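You operate a simulated robot arm through the tools that you are given. There is no shell and no other tool. Be economical: measure what you need, move in short steps, check, and stop when the job is done.

Carry out the task below with a simulated two-armed robot. There is one attempt and no reset: what you move stays moved.

TASK
Unscrew the spray rose, scour its limescale off and screw it back.
Fine: stand the rose on the west drainer for the scour; use the soaped pot scourer and lay it back; run the rose home on the spray stub by hand. What is to be rubbed or washed off counts as gone when no trace of it is left.

The check looks at the end state, three seconds after you hand in, the way a careful person would. Anything else that was tipped, shoved, dropped, spilled or broken makes it a failure.

THE ROBOT
Two 7-joint arms with fingered hands on one trunk, on a base that drives. Base frame: it is fixed to the floor where the robot stands at the start and does not move with it; the origin is under the middle of the robot, x ahead of it, y to its left, z up. Lengths are in mm, angles in degrees, forces in N, time in s.
The left shoulder is at the start at [70, 162, 1321], the right one opposite. With the tool pointing down near the work surface each hand reaches from about 280 to 800 mm from the robot's upright axis, wherever it stands, measured 20 degrees to its own side. Places, roughly: dish soap [600, 200, 900]; spray stub [500, -200, 1000]; west drainer [700, 0, 900]. Payload 4 kg a hand.
Tool frame (each hand has its own): the origin (TCP) lies between the finger pads and is the grasp point; the fingertips stand 26 mm ahead of it; z points along the fingers, y is the line along which they close. The gripper opens to 132 mm. The gripper's body begins 73 mm behind the TCP. The gripper is a hand of 4 fingers: y runs from the thumb to the fingers, the wrist lies at [0, 0, -224] in the tool frame, and closing takes about 1.5 s.
Orientation is that of the tool frame in the base frame, as a unit quaternion [x, y, z, w]. With the fingers straight down and closing along the base's y, the tool's x points along the base's -x, its y along +y and its z along -z.

THE INTERFACE
- The arms move only by the tool move_arm. It takes "left_targets", "right_targets" or both (then of equal length, played together; a hand with none holds still); each is a list of rows, each an object of numbers (a shift or turn left out is 0, a gripper value left out holds the last): "gripper": the finger opening in cm, from 0 to 13.2; "tx", "ty", "tz": the shift along the tool's x, y, z in cm; "ax", "ay", "az": the turn, a rotation vector about the tool's x, y, z in degrees. In form: [{"gripper": .., "tx": .., "ty": .., "tz": .., "ax": .., "ay": .., "az": ..}, ...]. A call has 1 to 8 rows; each row shifts and turns the commanded pose from where the row before left it, along the tool's axes as they then stand. Each row takes 0.2 s and may step no farther than 50 mm and 8.6 degrees from the row before; otherwise, or with a gripper value out of range, the whole call is refused. Where a pose cannot be reached the arm comes as near as it can. A force on the tool above 40 N (or 10 N above the force at the start of the call, whichever is more), or a blocked arm, ends the call early, and 0.2 s more pass. Each finger travels about 45 mm/s and halts on what it meets, pressing with about 28 N; the grip force reading is that of the motor and also rises with nothing between the fingers. The clock runs only during rows and for 0.2 s after the last one: add rows that do not move to give the fingers time. It gives the time, the measured TCP pose, the force on the tool (base axes), the opening and the grip force at its end, in the units of the frame above (readings bear some noise), with the torque about the TCP (base axes, N m) and any sound that the robot's microphone picked up.
- Cameras (640 x 400 px; columns grow to the right, rows downward): "scene" is now at [121.3, -28.1, 1525.8]; the picture's right is [-0.35, -0.94, 0.00], its down [-0.73, 0.27, -0.62] and it looks along [0.58, -0.22, -0.78] (base axes); focal length 234 px, centre (320, 200). "left" rides on the left gripper at [-73, 6, -94] in its tool frame; the picture's right is [-0.08, -1.00, 0.00], its down [0.78, -0.06, -0.62] and it looks along [0.62, -0.05, 0.79] (tool axes); focal length 230 px, centre (320, 200). "right" rides on the right gripper at [73, 6, -94] in its tool frame; the picture's right is [-0.08, 1.00, 0.00], its down [-0.79, -0.06, -0.62] and it looks along [-0.61, -0.05, 0.79] (tool axes); focal length 230 px, centre (320, 200). There is no depth. A picture from a camera that has moved, and an enlarged one, comes with that camera's place and axes in the base frame and with its lens.
- get_image(camera): a new picture of that camera. No time passes.
- move_column(by): slides the trunk up (or, below 0, down) by that many mm; the arms and the scene camera ride with it, the base frame stays. It gives what a move gives, with no picture.
- roll_base(legs): drives the robot by 1 to 6 legs, each [ahead, left, turn to the left] in mm, mm and degrees, along the robot's own axes; the way and the turn of a leg run together, so that a leg with both is an arc; at most 1500 mm and 180 degrees a leg. The arms and the cameras ride along, it lands a little off, and it stops where it bumps. It gives what a move gives.
- set_grasp(shape, hand): the hand has 4 fingers and takes this shape, open, in about a second: jaw (thumb against the fingers, like two jaws); tri (thumb and two fingers); tip (a fingertip pinch); poke (one finger out to press); point (the index stretched); flat (the hand flat); cup (the hand cupped); fist (a fist). The gripper value then closes the fingers along that shape, each until it touches; the sizes above hold for jaw. It gives what a move gives, with no picture.
- head_to(pan, tilt): turns the head with the scene camera to pan (to the left, within 86 degrees either way) and tilt (down, from -29 to 69), counted from straight ahead of the robot. It gives what a move gives.
- zoom(camera, box): a new picture of the part [left, top, right, bottom] of that camera's present view, enlarged. No time passes.
- sign_off(): hands the job in; it is judged then, once.

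Go step by step. Nothing tells you exact positions but the pictures and the camera data: compare them with the known pose of the tool, close in by small moves and look again before you grip or let go. The budget is 120 turns and 100 pictures, counting those below and the enlarged ones. Unless the task says otherwise, let go and move clear before handing in, and close with one line.

The tools are called after "Request:" by a JSON object that holds its "method" and its "body". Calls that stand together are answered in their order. move_arm: Moves the arms, as the interface text tells. Its arguments: {"type":"object","properties":{"left_targets":{"type":"array","items":{"type":"object","properties":{"gripper":{"type":"number"},"tx":{"type":"number"},"ty":{"type":"number"},"tz":{"type":"number"},"ax":{"type":"number"},"ay":{"type":"number"},"az":{"type":"number"}}}},"right_targets":{"type":"array","items":{"type":"object","properties":{"gripper":{"type":"number"},"tx":{"type":"number"},"ty":{"type":"number"},"tz":{"type":"number"},"ax":{"type":"number"},"ay":{"type":"number"},"az":{"type":"number"}}}}},"required":[]} The other tools are called the same way: move_column (by) slides the trunk up or down; set_grasp (shape, hand) gives the hand a shape; roll_base (legs) drives the base; head_to (pan, tilt) turns the head that bears the scene camera; get_image (camera) takes a picture; zoom (camera, box) takes an enlarged picture of a part of a camera's view; sign_off () hands the job in.

At the start:

```text
time_s: 0.0
left_tcp_pos: [550.7, 94.2, 1294.5]
left_tool_rot: [0.0, 1.0, -0.001, 0.0]
left_ft_force: [-0.2, -1.0, 0.0]
left_moment: [0.02, 0.03, 0.01]
left_grip_width: 132.1
left_finger_force: 0.0
left_shape: jaw
right_tcp_pos: [414.5, -337.6, 1221.2]
right_tool_rot: [-0.001, 1.0, 0.001, 0.0]
right_ft_force: [-0.3, 0.4, -0.4]
right_moment: [0.0, 0.02, -0.02]
right_grip_width: 131.8
right_finger_force: 0.0
right_shape: jaw
trunk travel left (down, up): [-800.0, 140.0]
robot x, y, heading: [2.2, 1.0, -0.1]
head pan, tilt: [-20.5, 51.4]
```

scene: 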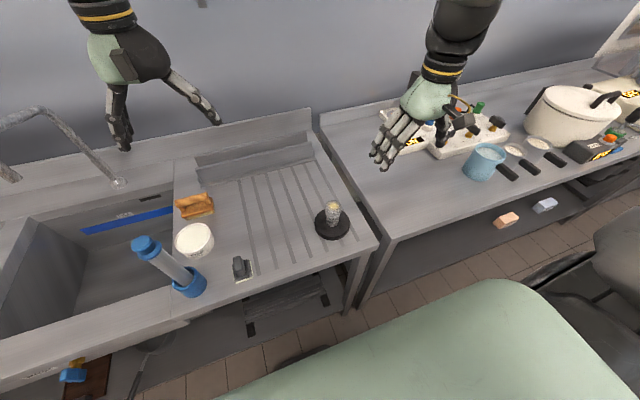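
right: 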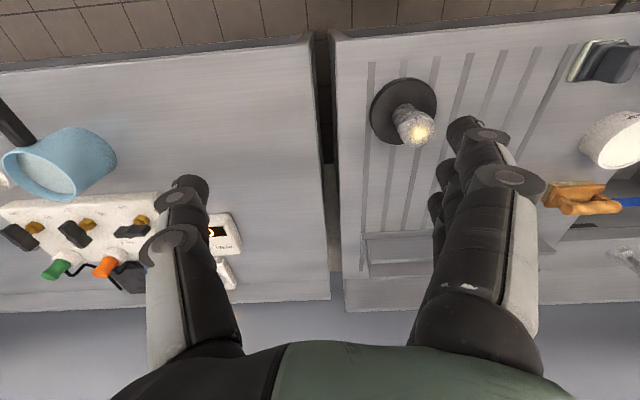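
left: 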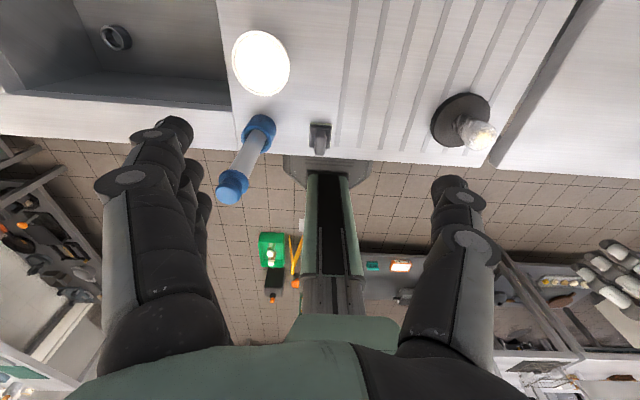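

The sink unit with its drainer is ahead, and a dark-based stub with a crusted rose stands at the drainer's right end. I'll zoom in to identify the rose, scourer and soap.

Request:
{"method": "zoom", "body": {"camera": "scene", "box": [280, 170, 400, 250]}}

Request:
{"method": "zoom", "body": {"camera": "scene", "box": [120, 170, 280, 310]}}

Request:
{"method": "zoom", "body": {"camera": "right", "box": [340, 20, 640, 230]}}

```text
5.00 times, centred on (340, 210) of scene
camera zoom: at [121.3, -28.1, 1525.8], right [-0.35, -0.94, 0.0], down [-0.73, 0.27, -0.62], along [0.58, -0.22, -0.78], focal length 1170 px, centre (220, 150)
```

zoom: 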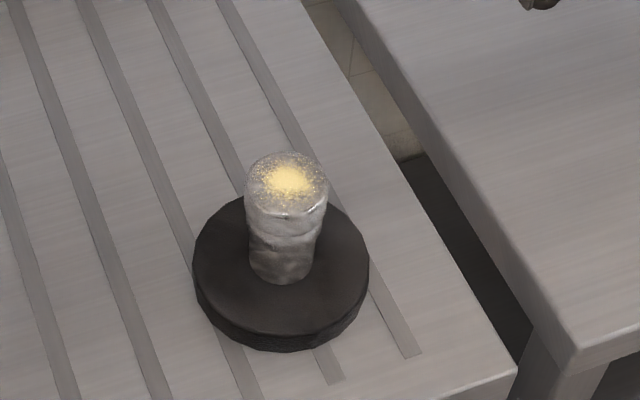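

```text
2.86 times, centred on (200, 240) of scene
camera zoom: at [121.3, -28.1, 1525.8], right [-0.35, -0.94, 0.0], down [-0.73, 0.27, -0.62], along [0.58, -0.22, -0.78], focal length 669 px, centre (663, 86)
```

zoom: 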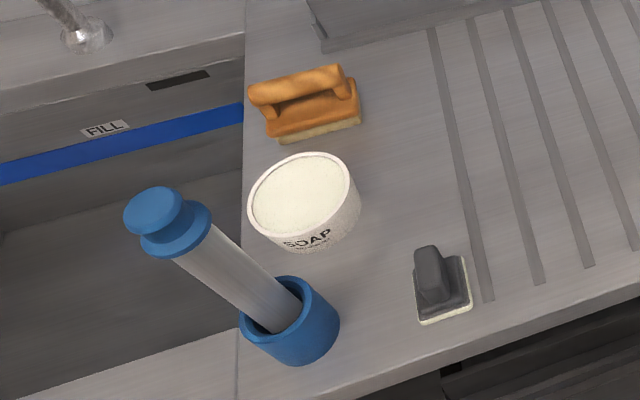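

```text
1.90 times, centred on (490, 125) of right
camera zoom: at [342.9, -330.9, 1317.6], right [0.08, 1.0, 0.0], down [0.79, -0.06, 0.62], along [0.61, -0.05, -0.79], focal length 438 px, centre (-4, 343)
```

zoom: 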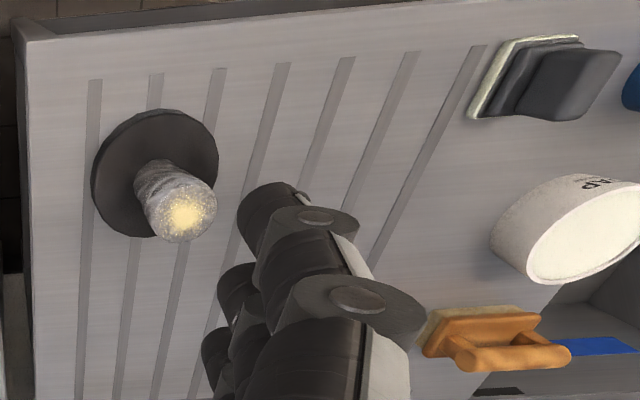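

The rose top triangulates to about [474, -202, 1005]. I need to tell which of the two pads is the pot scourer, so I'll look closer.

Request:
{"method": "zoom", "body": {"camera": "scene", "box": [170, 180, 230, 220]}}

Request:
{"method": "zoom", "body": {"camera": "scene", "box": [215, 245, 275, 285]}}

Request:
{"method": "zoom", "body": {"camera": "right", "box": [350, 60, 470, 170]}}

Request:
{"method": "zoom", "body": {"camera": "scene", "box": [370, 70, 640, 240]}}

```text
10.00 times, centred on (200, 200) of scene
camera zoom: at [121.3, -28.1, 1525.8], right [-0.35, -0.94, 0.0], down [-0.73, 0.27, -0.62], along [0.58, -0.22, -0.78], focal length 2340 px, centre (1520, 200)
```

zoom: 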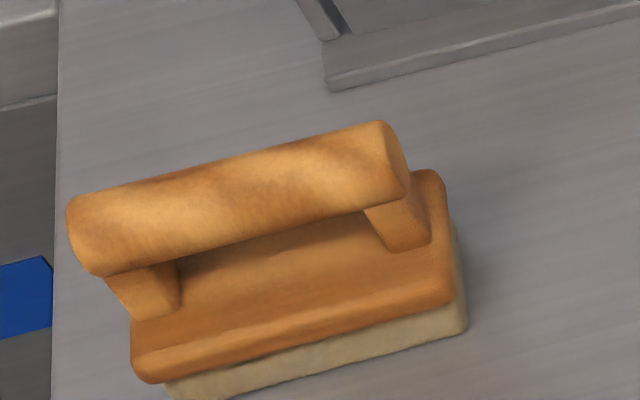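

```text
10.00 times, centred on (245, 265) of scene
camera zoom: at [121.3, -28.1, 1525.8], right [-0.35, -0.94, 0.0], down [-0.73, 0.27, -0.62], along [0.58, -0.22, -0.78], focal length 2340 px, centre (1070, -450)
```

zoom: 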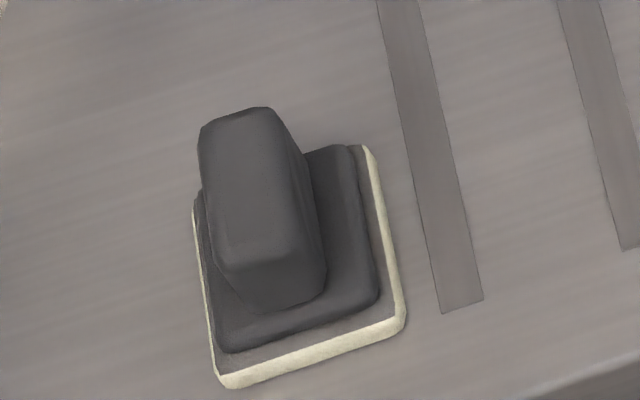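

```text
3.64 times, centred on (410, 115) of right
camera zoom: at [342.9, -330.9, 1317.6], right [0.08, 1.0, 0.0], down [0.79, -0.06, 0.62], along [0.61, -0.05, -0.79], focal length 837 px, centre (-7, 509)
```

zoom: 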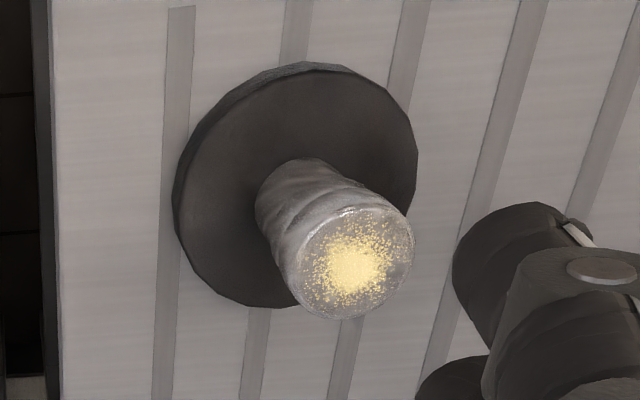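

```text
2.35 times, centred on (505, 155) of scene
camera zoom: at [121.3, -28.1, 1525.8], right [-0.35, -0.94, 0.0], down [-0.73, 0.27, -0.62], along [0.58, -0.22, -0.78], focal length 551 px, centre (-115, 306)
```

zoom: 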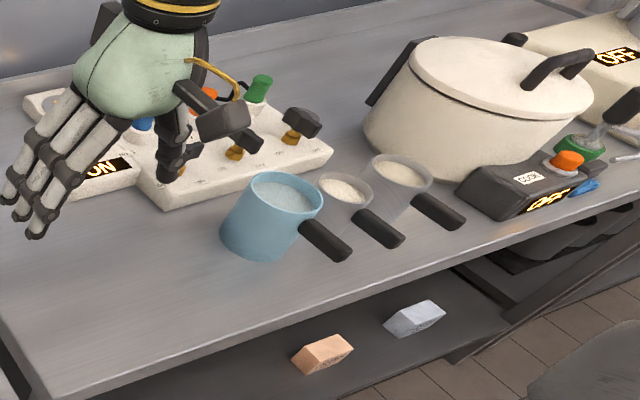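

Both pads lie near the sink side, and limescale is a yellow crust on the rose's top face. I'll bring the right hand a bit nearer to see how tall the rose is and where it meets the stub.

Request:
{"method": "move_arm", "body": {"right_targets": [{"tx": 0, "ty": 1, "tz": 4}, {"tx": 0, "ty": 1, "tz": 4}, {"tx": 0, "ty": 1, "tz": 2}]}}

Request:
{"method": "zoom", "body": {"camera": "right", "box": [340, 0, 520, 110]}}

Request:
{"method": "zoom", "body": {"camera": "scene", "box": [310, 190, 355, 245]}}

Request:
{"method": "zoom", "body": {"camera": "left", "box": [220, 20, 520, 200]}}

```text
time_s: 0.8
left_tcp_pos: [552.3, 95.3, 1294.1]
left_tool_rot: [0.0, 1.0, 0.0, 0.0]
left_ft_force: [0.1, 0.0, -0.4]
left_moment: [0.02, -0.03, -0.02]
left_grip_width: 131.9
left_finger_force: 0.0
left_shape: jaw
right_tcp_pos: [416.8, -308.8, 1122.0]
right_tool_rot: [-0.001, 1.0, 0.0, 0.0]
right_ft_force: [0.3, 0.3, 0.3]
right_moment: [0.0, 0.0, 0.0]
right_grip_width: 131.9
right_finger_force: 0.1
right_shape: jaw
trunk travel left (down, up): [-800.0, 140.0]
robot x, y, heading: [3.0, 0.7, 0.0]
head pan, tilt: [-20.5, 51.4]
```

```text
3.56 times, centred on (430, 55) of right
camera zoom: at [343.4, -301.8, 1217.1], right [0.08, 1.0, 0.0], down [0.79, -0.06, 0.62], along [0.61, -0.05, -0.79], focal length 818 px, centre (-71, 716)
```

zoom: 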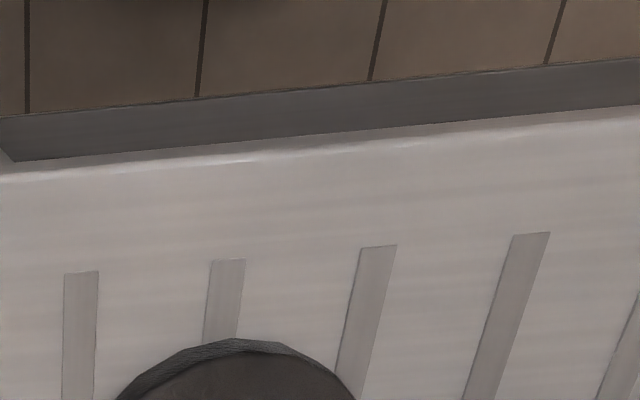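

```text
7.27 times, centred on (332, 218) of scene
camera zoom: at [121.5, -27.5, 1525.8], right [-0.35, -0.94, 0.0], down [-0.73, 0.27, -0.62], along [0.58, -0.22, -0.78], focal length 1702 px, centre (229, 73)
```

zoom: 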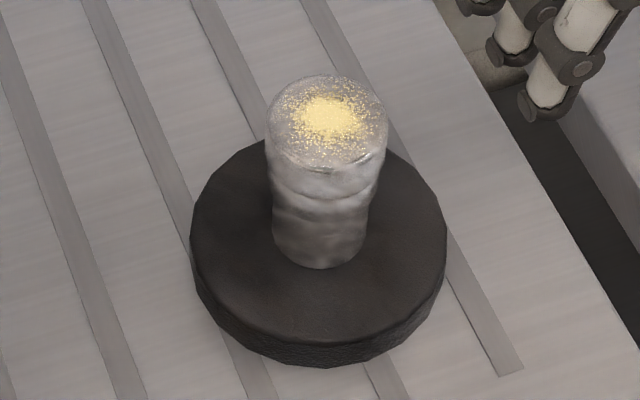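

```text
2.13 times, centred on (370, 110) of left
camera zoom: at [625.8, 101.3, 1387.9], right [0.08, -1.0, 0.0], down [-0.78, -0.06, 0.62], along [-0.62, -0.05, -0.79], focal length 491 px, centre (213, 392)
```

zoom: 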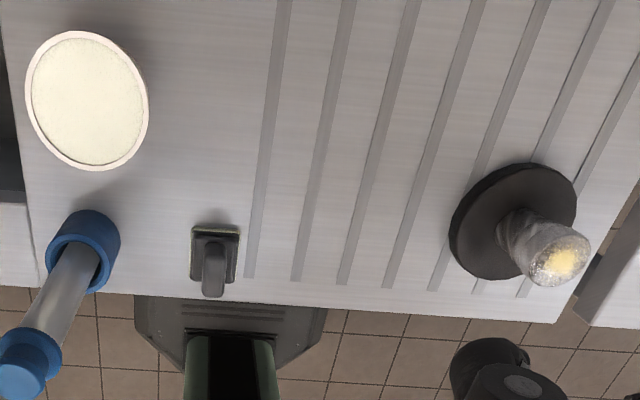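

The hand is closer but my zoom missed the rose. I'll zoom at the right spot.

Request:
{"method": "zoom", "body": {"camera": "right", "box": [340, 80, 500, 200]}}

Request:
{"method": "zoom", "body": {"camera": "left", "box": [420, 80, 520, 160]}}

```text
3.33 times, centred on (420, 140) of right
camera zoom: at [343.4, -301.8, 1217.1], right [0.08, 1.0, 0.0], down [0.79, -0.06, 0.62], along [0.61, -0.05, -0.79], focal length 767 px, centre (-13, 400)
```

zoom: 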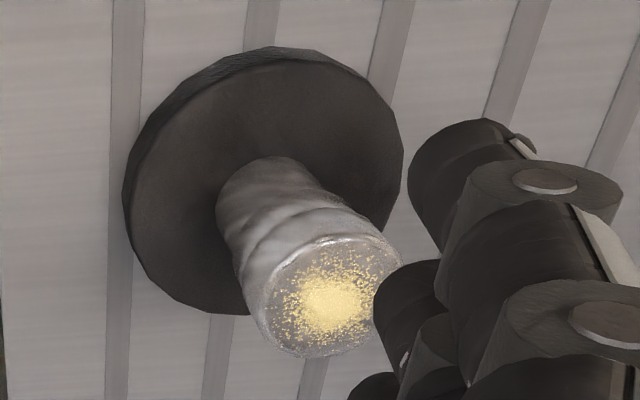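

```text
5.00 times, centred on (470, 120) of left
camera zoom: at [625.8, 101.3, 1387.9], right [0.08, -1.0, 0.0], down [-0.78, -0.06, 0.62], along [-0.62, -0.05, -0.79], focal length 1150 px, centre (-430, 600)
```

zoom: 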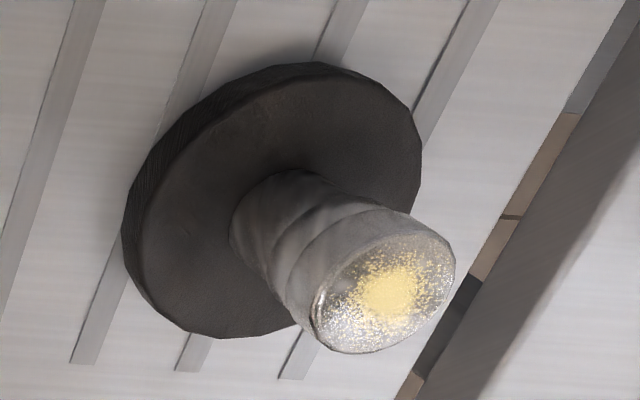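

Top of rose sits near [475, -203, 1005], about 44 mm wide, its body probably the top 20–37 mm. I'll position the right hand above it and pre-turn it clockwise for unscrewing.

Request:
{"method": "move_arm", "body": {"right_targets": [{"tx": -2.9, "ty": 3.5}, {"tx": -2.92, "ty": 3.5}, {"ty": 3.58}, {"az": 8.5}, {"az": 8.5}, {"az": 8.5}, {"az": 8.5}, {"az": 8.5}]}}

Request:
{"method": "move_arm", "body": {"right_targets": [{"az": 8.5}, {"az": 8.5}, {"tz": 3}, {"tz": 3}]}}

Request:
{"method": "get_image", "body": {"camera": "right"}}

Request:
{"method": "zoom", "body": {"camera": "scene", "box": [270, 140, 420, 260]}}

```text
time_s: 2.6
left_tcp_pos: [550.6, 94.5, 1294.0]
left_tool_rot: [-0.001, 1.0, 0.0, 0.0]
left_ft_force: [-0.6, 0.3, 0.6]
left_moment: [0.02, -0.01, -0.01]
left_grip_width: 131.6
left_finger_force: 0.1
left_shape: jaw
right_tcp_pos: [474.9, -201.8, 1122.3]
right_tool_rot: [0.364, 0.931, 0.0, 0.0]
right_ft_force: [-0.6, -0.4, -0.4]
right_moment: [0.01, -0.03, -0.02]
right_grip_width: 132.1
right_finger_force: 0.0
right_shape: jaw
trunk travel left (down, up): [-800.0, 140.0]
robot x, y, heading: [2.5, -3.2, -0.2]
head pan, tilt: [-20.5, 51.4]
```

```text
time_s: 3.6
left_tcp_pos: [551.5, 93.8, 1293.6]
left_tool_rot: [0.0, 1.0, 0.0, -0.002]
left_ft_force: [-0.3, 0.5, 0.4]
left_moment: [-0.05, -0.02, 0.0]
left_grip_width: 131.9
left_finger_force: 0.0
left_shape: jaw
right_tcp_pos: [476.1, -202.5, 1064.6]
right_tool_rot: [0.497, 0.868, 0.001, 0.0]
right_ft_force: [1.0, -0.1, -0.4]
right_moment: [-0.01, 0.0, 0.02]
right_grip_width: 131.9
right_finger_force: 0.0
right_shape: jaw
trunk travel left (down, up): [-800.0, 140.0]
robot x, y, heading: [1.1, -2.7, 0.1]
head pan, tilt: [-20.5, 51.4]
```

```text
84 pictures are left
camera right: at [443.7, -135.0, 1159.7], right [0.9, 0.44, 0.0], down [0.35, -0.71, 0.62], along [0.27, -0.55, -0.79], focal length 230 px, centre (320, 200)
```

right: 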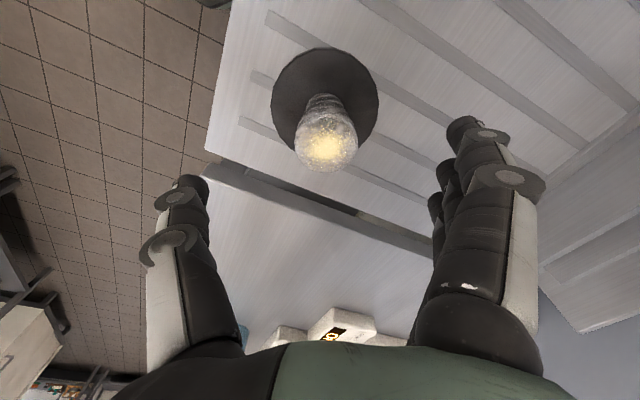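

```text
3.33 times, centred on (345, 200) of scene
camera zoom: at [122.6, -28.5, 1525.7], right [-0.35, -0.94, 0.0], down [-0.73, 0.27, -0.62], along [0.58, -0.22, -0.78], focal length 780 px, centre (237, 200)
```

zoom: 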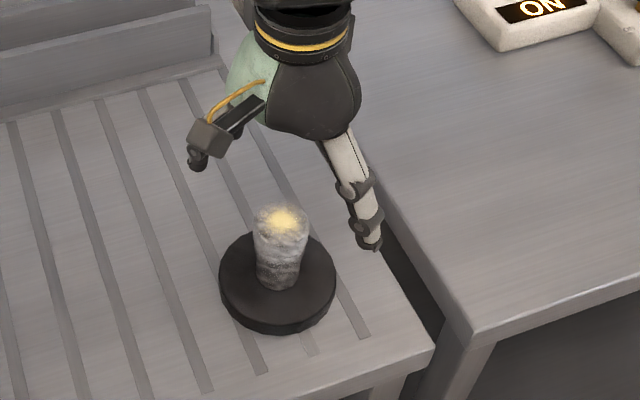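

The rose is centred under the hand within a few mm. I'll descend and close on its upper part.

Request:
{"method": "move_arm", "body": {"right_targets": [{"tz": 3}, {"tz": 3}, {"gripper": 4}, {"gripper": 3}, {"gripper": 3}, {"gripper": 3}, {"gripper": 3}, {"gripper": 3}]}}

Request:
{"method": "move_arm", "body": {"right_targets": [{"gripper": 3}, {"gripper": 3}, {"gripper": 3}]}}

Request:
{"method": "zoom", "body": {"camera": "scene", "box": [290, 160, 390, 250]}}

Request:
{"method": "get_image", "body": {"camera": "right"}}

```text
time_s: 5.4
left_tcp_pos: [551.5, 94.6, 1292.9]
left_tool_rot: [0.0, 1.0, 0.0, -0.001]
left_ft_force: [0.4, -0.3, -0.9]
left_moment: [-0.02, -0.07, 0.03]
left_grip_width: 132.0
left_finger_force: 0.1
left_shape: jaw
right_tcp_pos: [474.1, -202.1, 1004.0]
right_tool_rot: [0.497, 0.868, 0.0, 0.0]
right_ft_force: [1.9, 2.1, 0.1]
right_moment: [0.05, -0.08, -0.01]
right_grip_width: 35.3
right_finger_force: 16.3
right_shape: jaw
trunk travel left (down, up): [-800.0, 140.0]
robot x, y, heading: [-1.1, -1.7, -0.1]
head pan, tilt: [-20.5, 51.4]
```

```text
time_s: 6.2
left_tcp_pos: [550.4, 94.9, 1294.9]
left_tool_rot: [0.001, 1.0, -0.001, 0.0]
left_ft_force: [0.0, 0.0, 0.5]
left_moment: [0.01, -0.01, -0.02]
left_grip_width: 131.8
left_finger_force: 0.1
left_shape: jaw
right_tcp_pos: [473.8, -202.3, 1003.4]
right_tool_rot: [0.497, 0.868, 0.0, 0.0]
right_ft_force: [1.1, 3.2, -0.9]
right_moment: [0.09, -0.07, -0.02]
right_grip_width: 34.1
right_finger_force: 28.4
right_shape: jaw
trunk travel left (down, up): [-800.0, 140.0]
robot x, y, heading: [-2.6, 1.8, -0.1]
head pan, tilt: [-20.5, 51.4]
```

```text
4.44 times, centred on (340, 205) of scene
camera zoom: at [121.7, -27.5, 1525.8], right [-0.35, -0.94, 0.0], down [-0.73, 0.27, -0.62], along [0.58, -0.22, -0.78], focal length 1040 px, centre (231, 178)
```

zoom: 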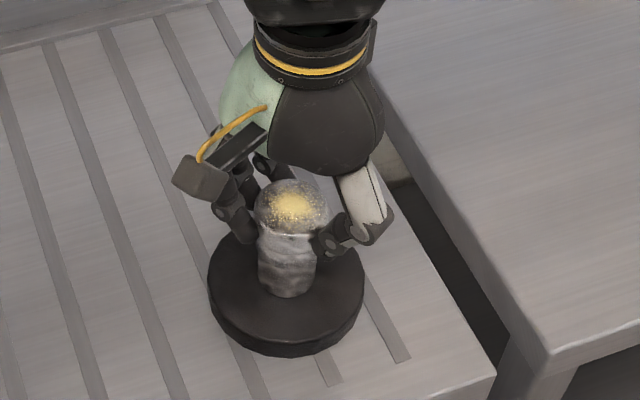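

```text
81 pictures are left
camera right: at [442.8, -135.0, 1098.3], right [0.9, 0.44, 0.0], down [0.35, -0.71, 0.62], along [0.27, -0.55, -0.79], focal length 230 px, centre (320, 200)
```

right: 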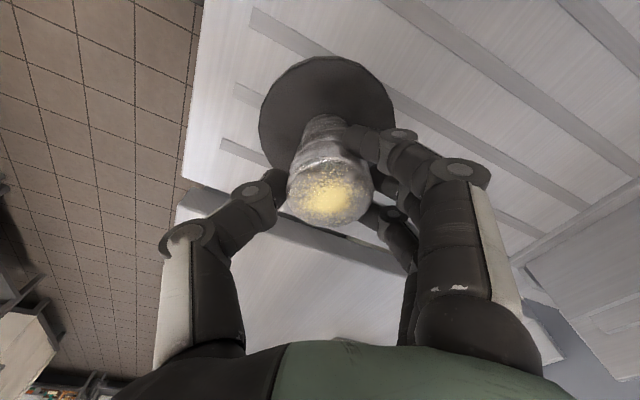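

The grip is firm (34 mm, 28 N). I'll turn counter-clockwise as seen from above and watch the forces.

Request:
{"method": "move_arm", "body": {"right_targets": [{"az": -8.5}, {"az": -8.5}, {"az": -8.5}, {"az": -8.5}]}}

Request:
{"method": "get_image", "body": {"camera": "right"}}

```text
time_s: 7.2
left_tcp_pos: [551.5, 94.7, 1292.8]
left_tool_rot: [0.0, 1.0, 0.0, 0.0]
left_ft_force: [0.5, -0.5, -0.1]
left_moment: [0.01, 0.02, 0.04]
left_grip_width: 131.8
left_finger_force: 0.1
left_shape: jaw
right_tcp_pos: [474.3, -202.3, 1002.8]
right_tool_rot: [0.22, 0.975, 0.001, 0.0]
right_ft_force: [4.0, -2.0, 3.6]
right_moment: [-0.01, -0.09, -0.12]
right_grip_width: 34.1
right_finger_force: 28.0
right_shape: jaw
trunk travel left (down, up): [-800.0, 140.0]
robot x, y, heading: [-1.0, 2.0, -0.0]
head pan, tilt: [-20.5, 51.4]
```

```text
80 pictures are left
camera right: at [411.0, -164.9, 1097.8], right [0.5, 0.87, 0.0], down [0.68, -0.39, 0.62], along [0.54, -0.31, -0.79], focal length 230 px, centre (320, 200)
```

right: 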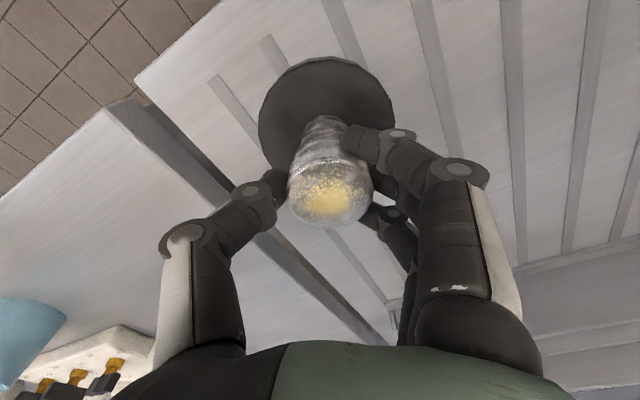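

It turned with a small resisting torque and an upward push of about 4 N, consistent with a thread backing out. Continuing with a little lift.

Request:
{"method": "move_arm", "body": {"right_targets": [{"az": -8.5, "tz": -0.03}, {"az": -8.5, "tz": -0.03}, {"az": -8.5, "tz": -0.03}, {"az": -8.5, "tz": -0.03}, {"az": -8.5, "tz": -0.03}, {"az": -8.5, "tz": -0.03}, {"az": -8.5, "tz": -0.03}, {"az": -8.5, "tz": -0.03}]}}

Request:
{"method": "move_arm", "body": {"right_targets": [{"az": -8.5, "tz": -0.03}, {"az": -8.5, "tz": -0.03}, {"az": -8.5, "tz": -0.03}, {"az": -8.5, "tz": -0.03}]}}

Request:
{"method": "get_image", "body": {"camera": "right"}}

```text
time_s: 9.0
left_tcp_pos: [552.2, 94.4, 1293.4]
left_tool_rot: [0.0, 1.0, 0.0, 0.0]
left_ft_force: [-0.5, -0.5, -0.8]
left_moment: [0.0, 0.02, 0.01]
left_grip_width: 131.9
left_finger_force: 0.0
left_shape: jaw
right_tcp_pos: [473.5, -200.9, 1002.8]
right_tool_rot: [-0.364, 0.931, 0.0, 0.0]
right_ft_force: [2.6, 1.9, -2.0]
right_moment: [0.09, -0.02, -0.03]
right_grip_width: 33.7
right_finger_force: 28.0
right_shape: jaw
trunk travel left (down, up): [-800.0, 140.0]
robot x, y, heading: [0.8, -3.8, -0.0]
head pan, tilt: [-20.5, 51.4]
```

```text
time_s: 10.0
left_tcp_pos: [551.8, 94.0, 1292.3]
left_tool_rot: [0.0, 1.0, 0.0, 0.0]
left_ft_force: [-0.7, 0.5, 0.5]
left_moment: [0.0, -0.01, 0.02]
left_grip_width: 131.5
left_finger_force: 0.0
left_shape: jaw
right_tcp_pos: [473.5, -202.5, 1004.7]
right_tool_rot: [-0.62, 0.784, 0.0, 0.0]
right_ft_force: [0.3, 0.2, -6.4]
right_moment: [0.02, 0.04, -0.02]
right_grip_width: 33.3
right_finger_force: 27.8
right_shape: jaw
trunk travel left (down, up): [-800.0, 140.0]
robot x, y, heading: [-2.2, -0.5, -0.2]
head pan, tilt: [-20.5, 51.4]
```

```text
79 pictures are left
camera right: at [451.7, -270.8, 1100.4], right [-0.95, 0.31, 0.0], down [0.24, 0.75, 0.62], along [0.19, 0.59, -0.79], focal length 230 px, centre (320, 200)
```

right: 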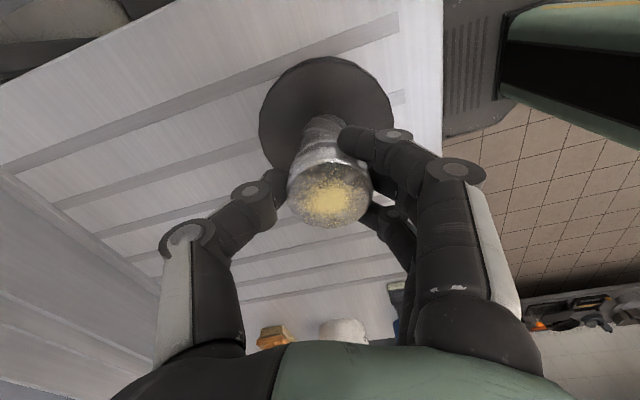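

It has turned 136°, and the hand is now pulling slightly down, so the pitch is smaller than my lift. I'll continue without lifting.

Request:
{"method": "move_arm", "body": {"right_targets": [{"az": -8.5}, {"az": -8.5}, {"az": -8.5}, {"az": -8.5}, {"az": -8.5}, {"az": -8.5}]}}

Request:
{"method": "zoom", "body": {"camera": "right", "box": [230, 50, 410, 240]}}

```text
time_s: 11.4
left_tcp_pos: [551.7, 93.0, 1293.9]
left_tool_rot: [0.0, 1.0, 0.0, -0.001]
left_ft_force: [-0.1, 0.4, 0.3]
left_moment: [0.01, -0.04, -0.03]
left_grip_width: 131.9
left_finger_force: 0.0
left_shape: jaw
right_tcp_pos: [473.3, -201.0, 1005.9]
right_tool_rot: [0.898, -0.441, -0.001, 0.001]
right_ft_force: [-0.8, -0.5, -10.1]
right_moment: [-0.02, 0.0, 0.0]
right_grip_width: 33.4
right_finger_force: 28.8
right_shape: jaw
trunk travel left (down, up): [-800.0, 140.0]
robot x, y, heading: [-4.2, -3.5, -0.1]
head pan, tilt: [-20.5, 51.4]
```

```text
2.11 times, centred on (320, 145) of right
camera zoom: at [514.8, -262.2, 1100.8], right [-0.84, -0.55, 0.0], down [-0.43, 0.66, 0.62], along [-0.34, 0.52, -0.79], focal length 484 px, centre (320, 316)
```

zoom: 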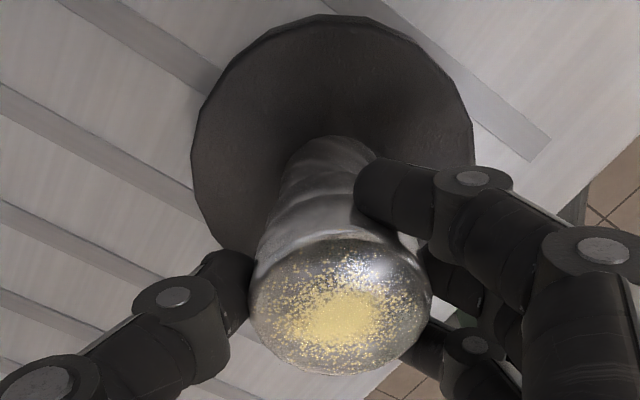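

The rotation is now 187° with almost no torque, and the downward force matches me having lifted more than the pitch. I'll open, wind the hand back, and regrip at the original height.

Request:
{"method": "move_arm", "body": {"right_targets": [{"gripper": 7.5}, {"gripper": 7.5}, {"gripper": 7.5, "tz": 0.1}, {"gripper": 7.5, "az": 8.5}, {"az": 8.5}, {"az": 8.5}, {"az": 8.5}, {"az": 8.5}]}}

Request:
{"method": "zoom", "body": {"camera": "scene", "box": [300, 180, 370, 250]}}

Request:
{"method": "move_arm", "body": {"right_targets": [{"az": 8.5}, {"az": 8.5}, {"az": 8.5}, {"az": 8.5}, {"az": 8.5}, {"az": 8.5}, {"az": 8.5}, {"az": 8.5}]}}

Request:
{"method": "move_arm", "body": {"right_targets": [{"az": 8.5}, {"az": 8.5}, {"az": 8.5}, {"az": 8.5}, {"az": 8.5}, {"az": 8.5}, {"az": 8.5}, {"az": 8.5}]}}

Request:
{"method": "move_arm", "body": {"right_targets": [{"az": 8.5}, {"az": 8.5}, {"az": 8.5}, {"az": 8.5}, {"az": 0}]}}

Request:
{"method": "zoom", "body": {"camera": "scene", "box": [300, 180, 370, 250]}}

```text
time_s: 13.2
left_tcp_pos: [549.7, 93.7, 1294.2]
left_tool_rot: [-0.001, 1.0, 0.0, 0.0]
left_ft_force: [-0.3, -0.1, -0.3]
left_moment: [-0.01, -0.01, 0.0]
left_grip_width: 131.9
left_finger_force: 0.0
left_shape: jaw
right_tcp_pos: [474.3, -201.5, 1005.1]
right_tool_rot: [-0.675, 0.738, 0.0, 0.0]
right_ft_force: [0.7, 0.6, 0.0]
right_moment: [0.02, 0.01, -0.02]
right_grip_width: 74.0
right_finger_force: 0.1
right_shape: jaw
trunk travel left (down, up): [-800.0, 140.0]
robot x, y, heading: [1.8, 2.2, -0.2]
head pan, tilt: [-20.5, 51.4]
```

```text
5.71 times, centred on (335, 215) of scene
camera zoom: at [121.2, -28.0, 1525.8], right [-0.35, -0.94, 0.0], down [-0.73, 0.27, -0.62], along [0.58, -0.22, -0.78], focal length 1337 px, centre (234, 114)
```

zoom: 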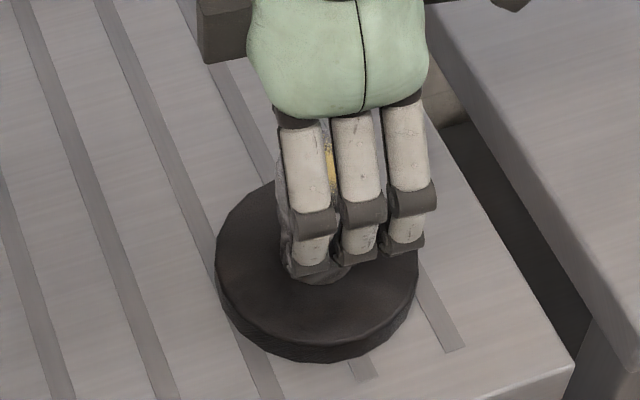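

```text
time_s: 15.0
left_tcp_pos: [550.9, 95.5, 1294.2]
left_tool_rot: [0.0, 1.0, 0.0, 0.0]
left_ft_force: [1.0, -0.2, -0.1]
left_moment: [0.02, 0.01, 0.01]
left_grip_width: 131.7
left_finger_force: 0.1
left_shape: jaw
right_tcp_pos: [473.1, -203.0, 1005.5]
right_tool_rot: [-0.146, 0.989, 0.0, -0.001]
right_ft_force: [-0.4, -0.2, -0.2]
right_moment: [0.03, 0.01, -0.02]
right_grip_width: 74.2
right_finger_force: 0.1
right_shape: jaw
trunk travel left (down, up): [-800.0, 140.0]
robot x, y, heading: [-1.2, 1.0, -0.0]
head pan, tilt: [-20.5, 51.4]
```

```text
time_s: 16.8
left_tcp_pos: [550.6, 95.4, 1294.8]
left_tool_rot: [-0.001, 1.0, 0.0, -0.001]
left_ft_force: [0.2, 0.1, 1.1]
left_moment: [-0.02, 0.0, 0.03]
left_grip_width: 131.8
left_finger_force: 0.1
left_shape: jaw
right_tcp_pos: [473.4, -203.3, 1005.7]
right_tool_rot: [0.431, 0.902, 0.0, 0.001]
right_ft_force: [0.1, -0.6, 1.0]
right_moment: [0.05, 0.04, -0.03]
right_grip_width: 74.3
right_finger_force: 0.1
right_shape: jaw
trunk travel left (down, up): [-800.0, 140.0]
robot x, y, heading: [0.9, 1.0, 0.1]
head pan, tilt: [-20.5, 51.4]
```

```text
time_s: 18.0
left_tcp_pos: [549.8, 94.4, 1294.0]
left_tool_rot: [0.0, 1.0, 0.0, 0.0]
left_ft_force: [-0.6, -1.1, 0.1]
left_moment: [0.01, -0.01, 0.02]
left_grip_width: 131.7
left_finger_force: 0.0
left_shape: jaw
right_tcp_pos: [473.8, -200.5, 1006.1]
right_tool_rot: [0.676, 0.737, 0.0, 0.0]
right_ft_force: [-0.8, 0.0, -0.7]
right_moment: [0.01, 0.01, -0.02]
right_grip_width: 74.2
right_finger_force: 0.0
right_shape: jaw
trunk travel left (down, up): [-800.0, 140.0]
robot x, y, heading: [-0.2, -2.2, -0.2]
head pan, tilt: [-20.5, 51.4]
```

```text
5.71 times, centred on (335, 215) of scene
camera zoom: at [121.3, -28.0, 1525.8], right [-0.35, -0.94, 0.0], down [-0.73, 0.27, -0.62], along [0.58, -0.22, -0.78], focal length 1337 px, centre (234, 114)
```

zoom: 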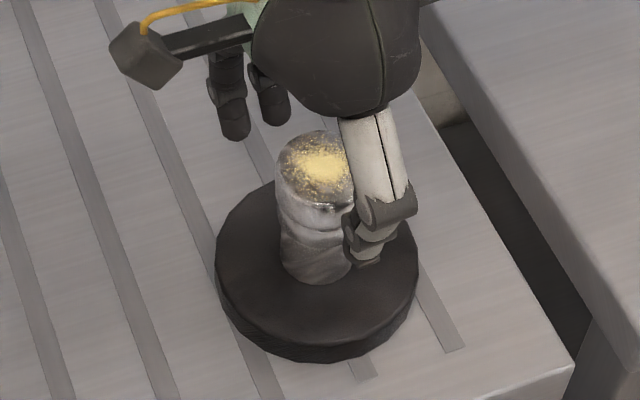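

The rose is still on and the hand is wound back to -85°. Regripping and turning another long stroke.

Request:
{"method": "move_arm", "body": {"right_targets": [{"gripper": 3}, {"gripper": 3}, {"gripper": 3}, {"gripper": 3}, {"gripper": 3}, {"gripper": 3}, {"gripper": 3}, {"gripper": 3}]}}

Request:
{"method": "move_arm", "body": {"right_targets": [{"az": -8.5}, {"az": -8.5}, {"az": -8.5}, {"az": -8.5}, {"az": -8.5}, {"az": -8.5}, {"az": -8.5}, {"az": -8.5}]}}

Request:
{"method": "move_arm", "body": {"right_targets": [{"az": -8.5}, {"az": -8.5}, {"az": -8.5}, {"az": -8.5}, {"az": -8.5}, {"az": -8.5}, {"az": -8.5}, {"az": -8.5}]}}

Request:
{"method": "move_arm", "body": {"right_targets": [{"az": -8.5}, {"az": -8.5}, {"az": -8.5}, {"az": -8.5}, {"az": -8.5}, {"az": -8.5}, {"az": -8.5}, {"az": -8.5}]}}

Request:
{"method": "zoom", "body": {"camera": "right", "box": [230, 50, 410, 240]}}

```text
time_s: 19.8
left_tcp_pos: [550.7, 95.7, 1294.0]
left_tool_rot: [0.0, 1.0, 0.0, 0.0]
left_ft_force: [0.3, -0.1, 0.6]
left_moment: [0.03, -0.01, -0.01]
left_grip_width: 131.8
left_finger_force: 0.1
left_shape: jaw
right_tcp_pos: [474.3, -201.7, 1004.7]
right_tool_rot: [0.676, 0.737, 0.001, -0.001]
right_ft_force: [2.2, 0.5, -0.7]
right_moment: [0.0, -0.08, 0.0]
right_grip_width: 33.7
right_finger_force: 28.4
right_shape: jaw
trunk travel left (down, up): [-800.0, 140.0]
robot x, y, heading: [0.6, -0.6, -0.3]
head pan, tilt: [-20.5, 51.4]
```

```text
time_s: 21.6
left_tcp_pos: [551.1, 94.7, 1293.3]
left_tool_rot: [0.0, 1.0, 0.0, 0.0]
left_ft_force: [0.2, 0.3, 0.3]
left_moment: [0.03, 0.03, -0.01]
left_grip_width: 131.6
left_finger_force: 0.0
left_shape: jaw
right_tcp_pos: [474.9, -202.7, 1005.3]
right_tool_rot: [0.146, 0.989, 0.0, 0.0]
right_ft_force: [0.3, 0.4, 0.4]
right_moment: [0.0, -0.04, 0.01]
right_grip_width: 33.6
right_finger_force: 28.5
right_shape: jaw
trunk travel left (down, up): [-800.0, 140.0]
robot x, y, heading: [-0.5, -1.4, 0.0]
head pan, tilt: [-20.5, 51.4]
```

```text
time_s: 23.4
left_tcp_pos: [549.6, 94.3, 1294.1]
left_tool_rot: [0.0, 1.0, 0.001, 0.0]
left_ft_force: [0.3, -0.3, -0.1]
left_moment: [0.05, -0.06, -0.01]
left_grip_width: 131.6
left_finger_force: 0.1
left_shape: jaw
right_tcp_pos: [473.5, -202.6, 1006.3]
right_tool_rot: [-0.431, 0.902, 0.0, -0.001]
right_ft_force: [-3.5, -0.9, -0.1]
right_moment: [-0.04, 0.16, -0.03]
right_grip_width: 33.5
right_finger_force: 27.8
right_shape: jaw
trunk travel left (down, up): [-800.0, 140.0]
robot x, y, heading: [-2.1, 2.4, 0.0]
head pan, tilt: [-20.5, 51.4]
```

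```text
time_s: 25.2
left_tcp_pos: [550.7, 93.4, 1294.6]
left_tool_rot: [0.0, 1.0, 0.0, 0.0]
left_ft_force: [0.2, 0.0, -0.2]
left_moment: [-0.02, 0.03, -0.01]
left_grip_width: 131.9
left_finger_force: 0.2
left_shape: jaw
right_tcp_pos: [473.1, -202.1, 1006.1]
right_tool_rot: [0.862, -0.507, 0.001, -0.001]
right_ft_force: [-0.6, -5.3, 0.5]
right_moment: [-0.19, -0.01, -0.06]
right_grip_width: 33.4
right_finger_force: 28.1
right_shape: jaw
trunk travel left (down, up): [-800.0, 140.0]
robot x, y, heading: [2.9, -1.5, -0.1]
head pan, tilt: [-20.5, 51.4]
```

```text
2.11 times, centred on (320, 145) of right
camera zoom: at [505.2, -268.1, 1100.2], right [-0.91, -0.42, 0.0], down [-0.33, 0.71, 0.62], along [-0.26, 0.56, -0.79], focal length 484 px, centre (320, 316)
```

zoom: 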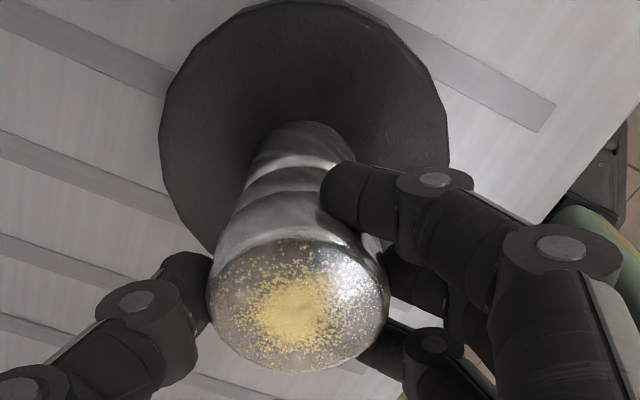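

The rose turns with the fingers (391° in total) and torque is near zero. I'll test with a small 3 mm lift to see whether it is free.

Request:
{"method": "move_arm", "body": {"right_targets": [{"tz": -0.15}, {"tz": -0.15}, {}]}}

Request:
{"method": "zoom", "body": {"camera": "scene", "box": [300, 180, 370, 250]}}

```text
time_s: 26.0
left_tcp_pos: [550.2, 94.0, 1294.4]
left_tool_rot: [-0.001, 1.0, 0.0, 0.0]
left_ft_force: [-0.5, 0.4, 0.2]
left_moment: [-0.02, -0.03, 0.01]
left_grip_width: 131.7
left_finger_force: 0.0
left_shape: jaw
right_tcp_pos: [474.0, -202.3, 1009.7]
right_tool_rot: [0.862, -0.507, -0.001, 0.0]
right_ft_force: [-0.3, -1.6, -1.1]
right_moment: [-0.08, -0.01, 0.0]
right_grip_width: 33.5
right_finger_force: 28.2
right_shape: jaw
trunk travel left (down, up): [-800.0, 140.0]
robot x, y, heading: [0.9, -1.7, -0.4]
head pan, tilt: [-20.5, 51.4]
```

```text
5.71 times, centred on (335, 215) of scene
camera zoom: at [121.5, -28.4, 1525.8], right [-0.35, -0.94, 0.0], down [-0.73, 0.27, -0.62], along [0.58, -0.22, -0.78], focal length 1337 px, centre (234, 114)
```

zoom: 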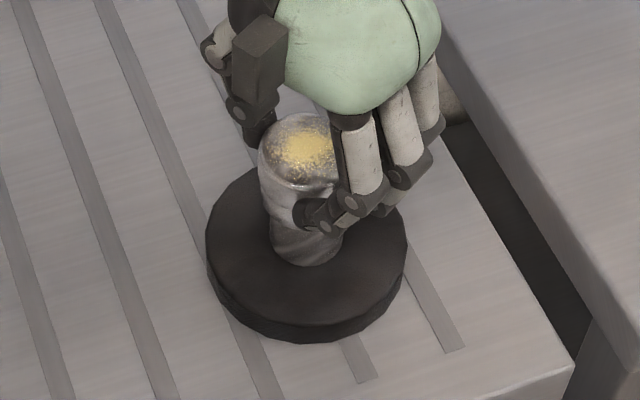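

The disc appears to have shifted relative to the grooves, so something underneath may be moving with it. I must look carefully before doing more.

Request:
{"method": "get_image", "body": {"camera": "scene"}}

Request:
{"method": "zoom", "body": {"camera": "left", "box": [400, 60, 540, 170]}}

Request:
{"method": "zoom", "body": {"camera": "right", "box": [200, 20, 440, 240]}}

```text
73 pictures are left
camera scene: at [121.5, -28.4, 1525.8], right [-0.35, -0.94, 0.0], down [-0.73, 0.27, -0.62], along [0.58, -0.22, -0.78], focal length 234 px, centre (320, 200)
```

scene: 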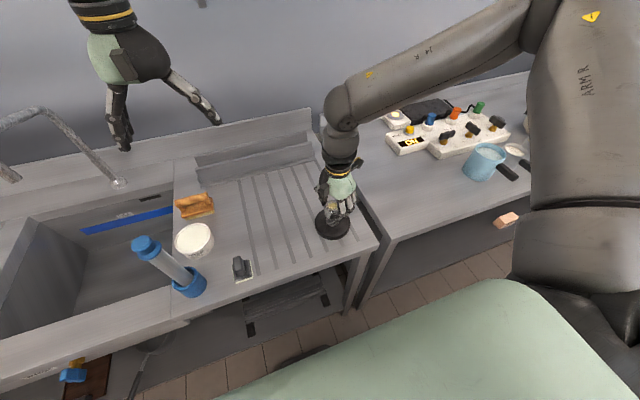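

```text
3.64 times, centred on (470, 115) of left
camera zoom: at [625.8, 100.5, 1387.9], right [0.08, -1.0, 0.0], down [-0.78, -0.06, 0.62], along [-0.62, -0.05, -0.79], focal length 837 px, centre (-226, 509)
```

zoom: 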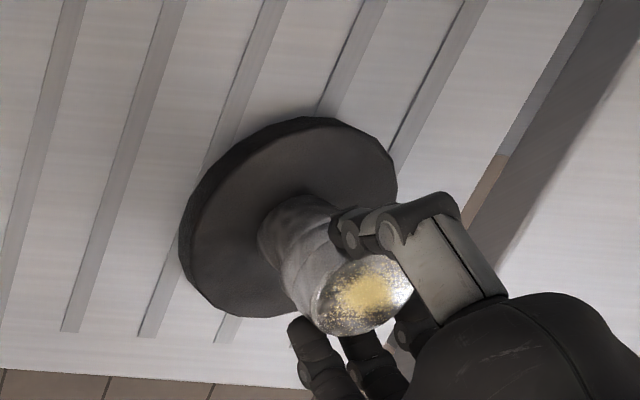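

```text
1.82 times, centred on (320, 130) of right
camera zoom: at [505.0, -267.6, 1103.2], right [-0.91, -0.42, 0.0], down [-0.33, 0.72, 0.62], along [-0.26, 0.56, -0.79], focal length 418 px, centre (320, 327)
```

zoom: 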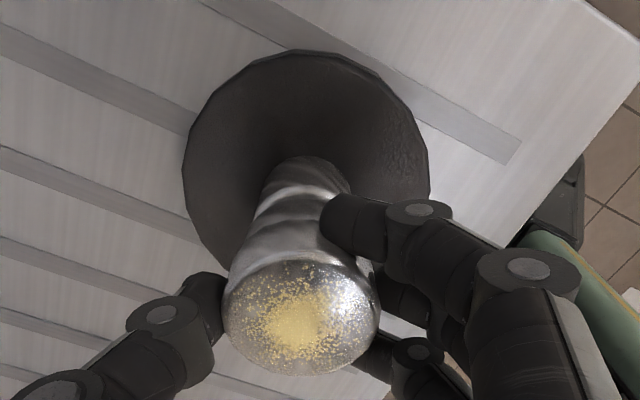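

The disc's position oscillated between strokes, so the whole stand may be spinning on the drainer instead of the rose unscrewing. Lifting another 8 mm straight up will show whether the disc comes along.

Request:
{"method": "move_arm", "body": {"right_targets": [{"tz": -0.2}, {"tz": -0.2}, {"tz": -0.2}, {"tz": -0.2}, {}]}}

Request:
{"method": "zoom", "body": {"camera": "scene", "box": [300, 180, 370, 250]}}

Request:
{"method": "zoom", "body": {"camera": "left", "box": [400, 60, 540, 170]}}

```text
time_s: 27.2
left_tcp_pos: [550.4, 94.7, 1292.9]
left_tool_rot: [0.001, 1.0, 0.0, 0.0]
left_ft_force: [-0.5, -0.1, 0.4]
left_moment: [0.0, 0.02, 0.02]
left_grip_width: 131.7
left_finger_force: 0.1
left_shape: jaw
right_tcp_pos: [474.1, -201.9, 1016.0]
right_tool_rot: [0.861, -0.508, -0.001, 0.0]
right_ft_force: [0.0, 0.3, -0.4]
right_moment: [0.02, 0.0, 0.03]
right_grip_width: 33.5
right_finger_force: 28.4
right_shape: jaw
trunk travel left (down, up): [-800.0, 140.0]
robot x, y, heading: [-3.4, -0.3, -0.1]
head pan, tilt: [-20.5, 51.4]
```

```text
5.71 times, centred on (335, 215) of scene
camera zoom: at [121.4, -28.0, 1525.8], right [-0.35, -0.94, 0.0], down [-0.73, 0.27, -0.62], along [0.58, -0.22, -0.78], focal length 1337 px, centre (234, 114)
```

zoom: 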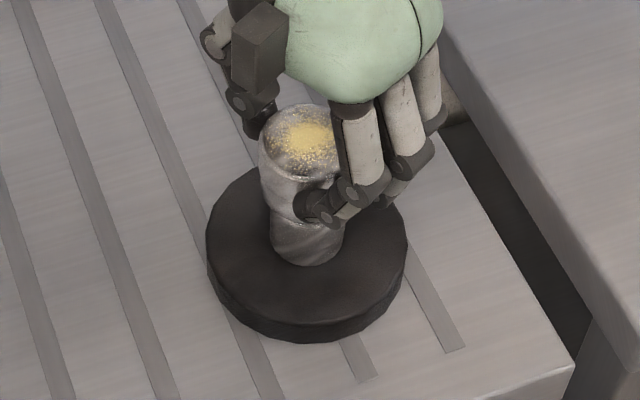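

```text
3.64 times, centred on (470, 115) of left
camera zoom: at [625.7, 100.8, 1388.0], right [0.08, -1.0, 0.0], down [-0.78, -0.06, 0.62], along [-0.62, -0.05, -0.79], focal length 837 px, centre (-226, 509)
```

zoom: 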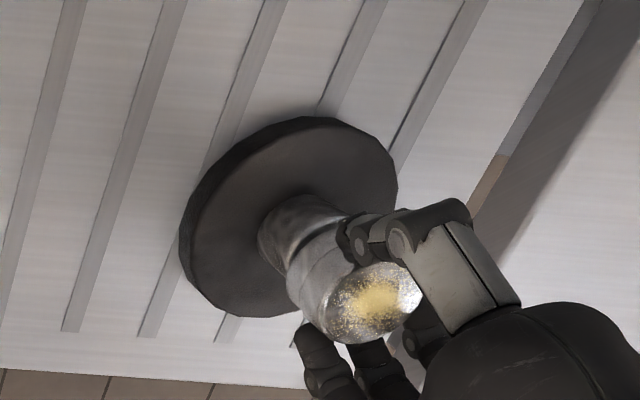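

The rose is free: it rose with the hand while the disc stayed at its original place. I'll lift it clear and look at its length and the stub.

Request:
{"method": "move_arm", "body": {"right_targets": [{"tz": -2}, {"tz": -3}, {"tz": -3}, {}]}}

Request:
{"method": "zoom", "body": {"camera": "scene", "box": [280, 150, 380, 250]}}

Request:
{"method": "zoom", "body": {"camera": "left", "box": [400, 60, 560, 200]}}

```text
time_s: 28.2
left_tcp_pos: [551.5, 93.9, 1293.1]
left_tool_rot: [-0.001, 1.0, 0.0, 0.0]
left_ft_force: [0.7, -0.9, -0.6]
left_moment: [-0.01, -0.03, -0.01]
left_grip_width: 131.6
left_finger_force: 0.1
left_shape: jaw
right_tcp_pos: [473.8, -201.1, 1095.1]
right_tool_rot: [0.862, -0.508, -0.001, -0.001]
right_ft_force: [0.7, -0.2, -0.5]
right_moment: [-0.03, -0.01, -0.04]
right_grip_width: 33.4
right_finger_force: 27.5
right_shape: jaw
trunk travel left (down, up): [-800.0, 140.0]
robot x, y, heading: [1.7, 0.7, 0.1]
head pan, tilt: [-20.5, 51.4]
```

```text
4.00 times, centred on (330, 200) of scene
camera zoom: at [121.9, -28.2, 1525.7], right [-0.35, -0.94, 0.0], down [-0.73, 0.27, -0.62], along [0.58, -0.22, -0.78], focal length 936 px, centre (280, 200)
```

zoom: 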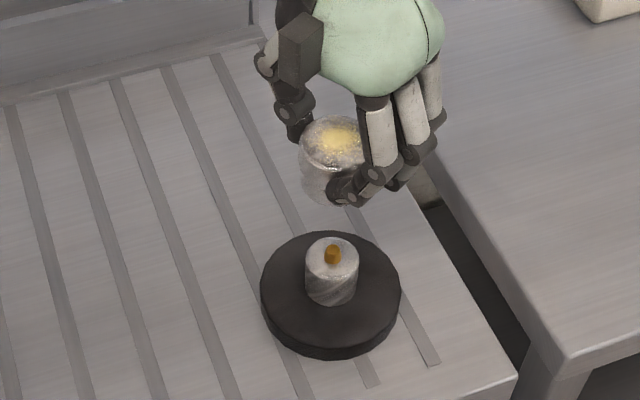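

```text
2.86 times, centred on (480, 130) of left
camera zoom: at [626.1, 100.6, 1387.7], right [0.08, -1.0, 0.0], down [-0.78, -0.06, 0.62], along [-0.62, -0.05, -0.79], focal length 657 px, centre (-137, 400)
```

zoom: 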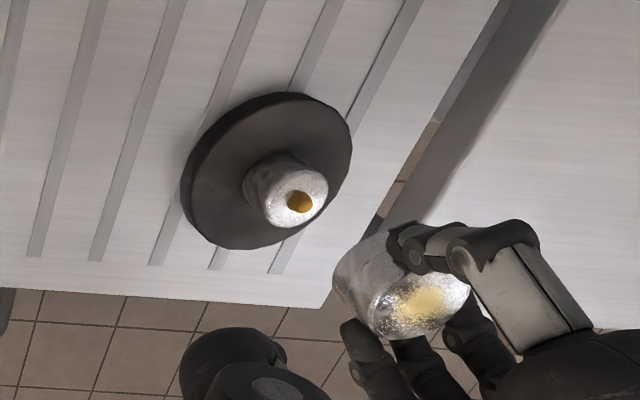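

The rose is off: about 38 mm tall, and the stub has a small brass stud at about [476, -202, 967]. I'll bring the hand back to neutral yaw and carry the rose to the open drainer near [600, -60].

Request:
{"method": "move_arm", "body": {"right_targets": [{"az": 8.5, "tz": -1}, {"az": 8.5}, {"az": 8.5}, {"az": 8.5}, {"az": 8.5}, {"az": 8.5}, {"az": 8.5}, {"az": 8.5}]}}

Request:
{"method": "move_arm", "body": {"right_targets": [{"az": 8.5}, {"az": 8.5}, {"az": 8.5}, {"az": 8.5}, {"az": 8.5}, {"az": 8.5}]}}

Request:
{"method": "move_arm", "body": {"right_targets": [{"tx": -3.2, "ty": 3.5}, {"tx": -3.2, "ty": 3.5}, {"tx": -3.2, "ty": 3.5}, {"tx": -3.0, "ty": 3.5}, {"tz": 3}, {"tz": 3}, {"tz": 3}, {"tz": 2}]}}

Request:
{"method": "get_image", "body": {"camera": "scene"}}

Request:
{"method": "get_image", "body": {"camera": "right"}}

```text
time_s: 30.0
left_tcp_pos: [550.1, 94.0, 1294.4]
left_tool_rot: [0.0, 1.0, 0.0, 0.0]
left_ft_force: [-0.4, 0.1, -0.3]
left_moment: [0.0, -0.01, 0.01]
left_grip_width: 131.8
left_finger_force: 0.0
left_shape: jaw
right_tcp_pos: [473.0, -201.7, 1106.8]
right_tool_rot: [-0.43, 0.903, 0.0, 0.0]
right_ft_force: [-0.8, -0.2, -0.4]
right_moment: [0.02, -0.01, 0.01]
right_grip_width: 33.6
right_finger_force: 28.0
right_shape: jaw
trunk travel left (down, up): [-800.0, 140.0]
robot x, y, heading: [0.7, -0.1, -0.1]
head pan, tilt: [-20.5, 51.4]
```

```text
time_s: 31.4
left_tcp_pos: [551.0, 93.4, 1294.3]
left_tool_rot: [-0.001, 1.0, 0.0, 0.0]
left_ft_force: [0.4, -0.6, 0.6]
left_moment: [0.0, 0.01, -0.02]
left_grip_width: 131.6
left_finger_force: 0.1
left_shape: jaw
right_tcp_pos: [473.2, -201.9, 1107.0]
right_tool_rot: [0.001, 1.0, -0.001, 0.0]
right_ft_force: [0.2, 0.4, -0.7]
right_moment: [0.0, -0.01, -0.02]
right_grip_width: 33.2
right_finger_force: 28.3
right_shape: jaw
trunk travel left (down, up): [-800.0, 140.0]
robot x, y, heading: [0.1, -1.0, -0.1]
head pan, tilt: [-20.5, 51.4]
```

```text
time_s: 33.2
left_tcp_pos: [552.1, 95.0, 1293.5]
left_tool_rot: [0.0, 1.0, 0.0, -0.001]
left_ft_force: [-0.7, -0.5, 1.1]
left_moment: [0.01, 0.01, -0.02]
left_grip_width: 131.7
left_finger_force: 0.0
left_shape: jaw
right_tcp_pos: [501.1, -185.6, 1008.7]
right_tool_rot: [-0.001, 1.0, 0.002, 0.001]
right_ft_force: [2.3, 2.2, 0.0]
right_moment: [0.13, -0.02, -0.03]
right_grip_width: 33.1
right_finger_force: 27.9
right_shape: jaw
right hand out of reach, approached as far as the arm can: row 2, 3, 4, 5, 6, 7, 8
trunk travel left (down, up): [-800.0, 140.0]
robot x, y, heading: [0.2, 0.5, 0.1]
head pan, tilt: [-20.5, 51.4]
```

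```text
66 pictures are left
camera scene: at [122.0, -27.9, 1525.8], right [-0.35, -0.94, 0.0], down [-0.73, 0.27, -0.62], along [0.58, -0.22, -0.78], focal length 234 px, centre (320, 200)
```

scene: 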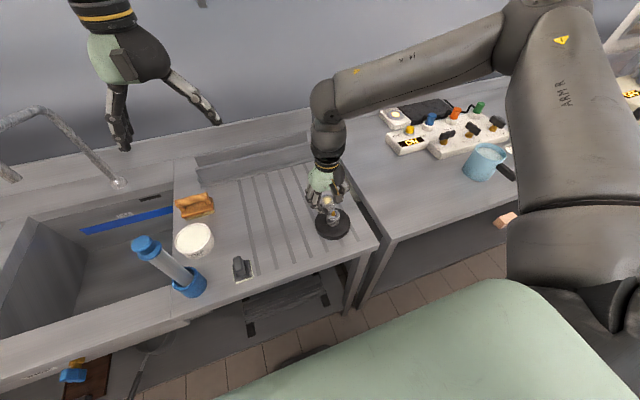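

```text
65 pictures are left
camera right: at [428.1, -179.0, 1103.9], right [0.08, 1.0, 0.0], down [0.78, -0.06, 0.62], along [0.62, -0.04, -0.79], focal length 230 px, centre (320, 200)
```

right: 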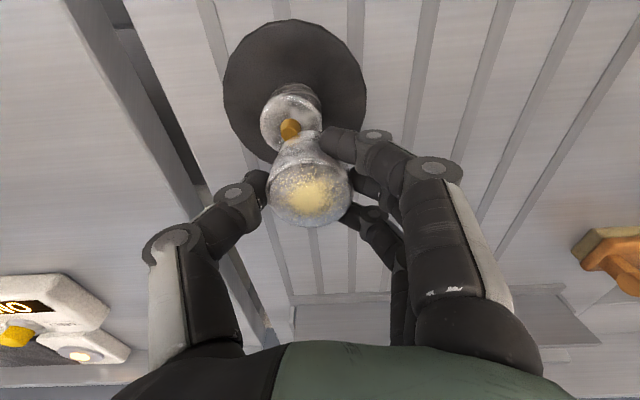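

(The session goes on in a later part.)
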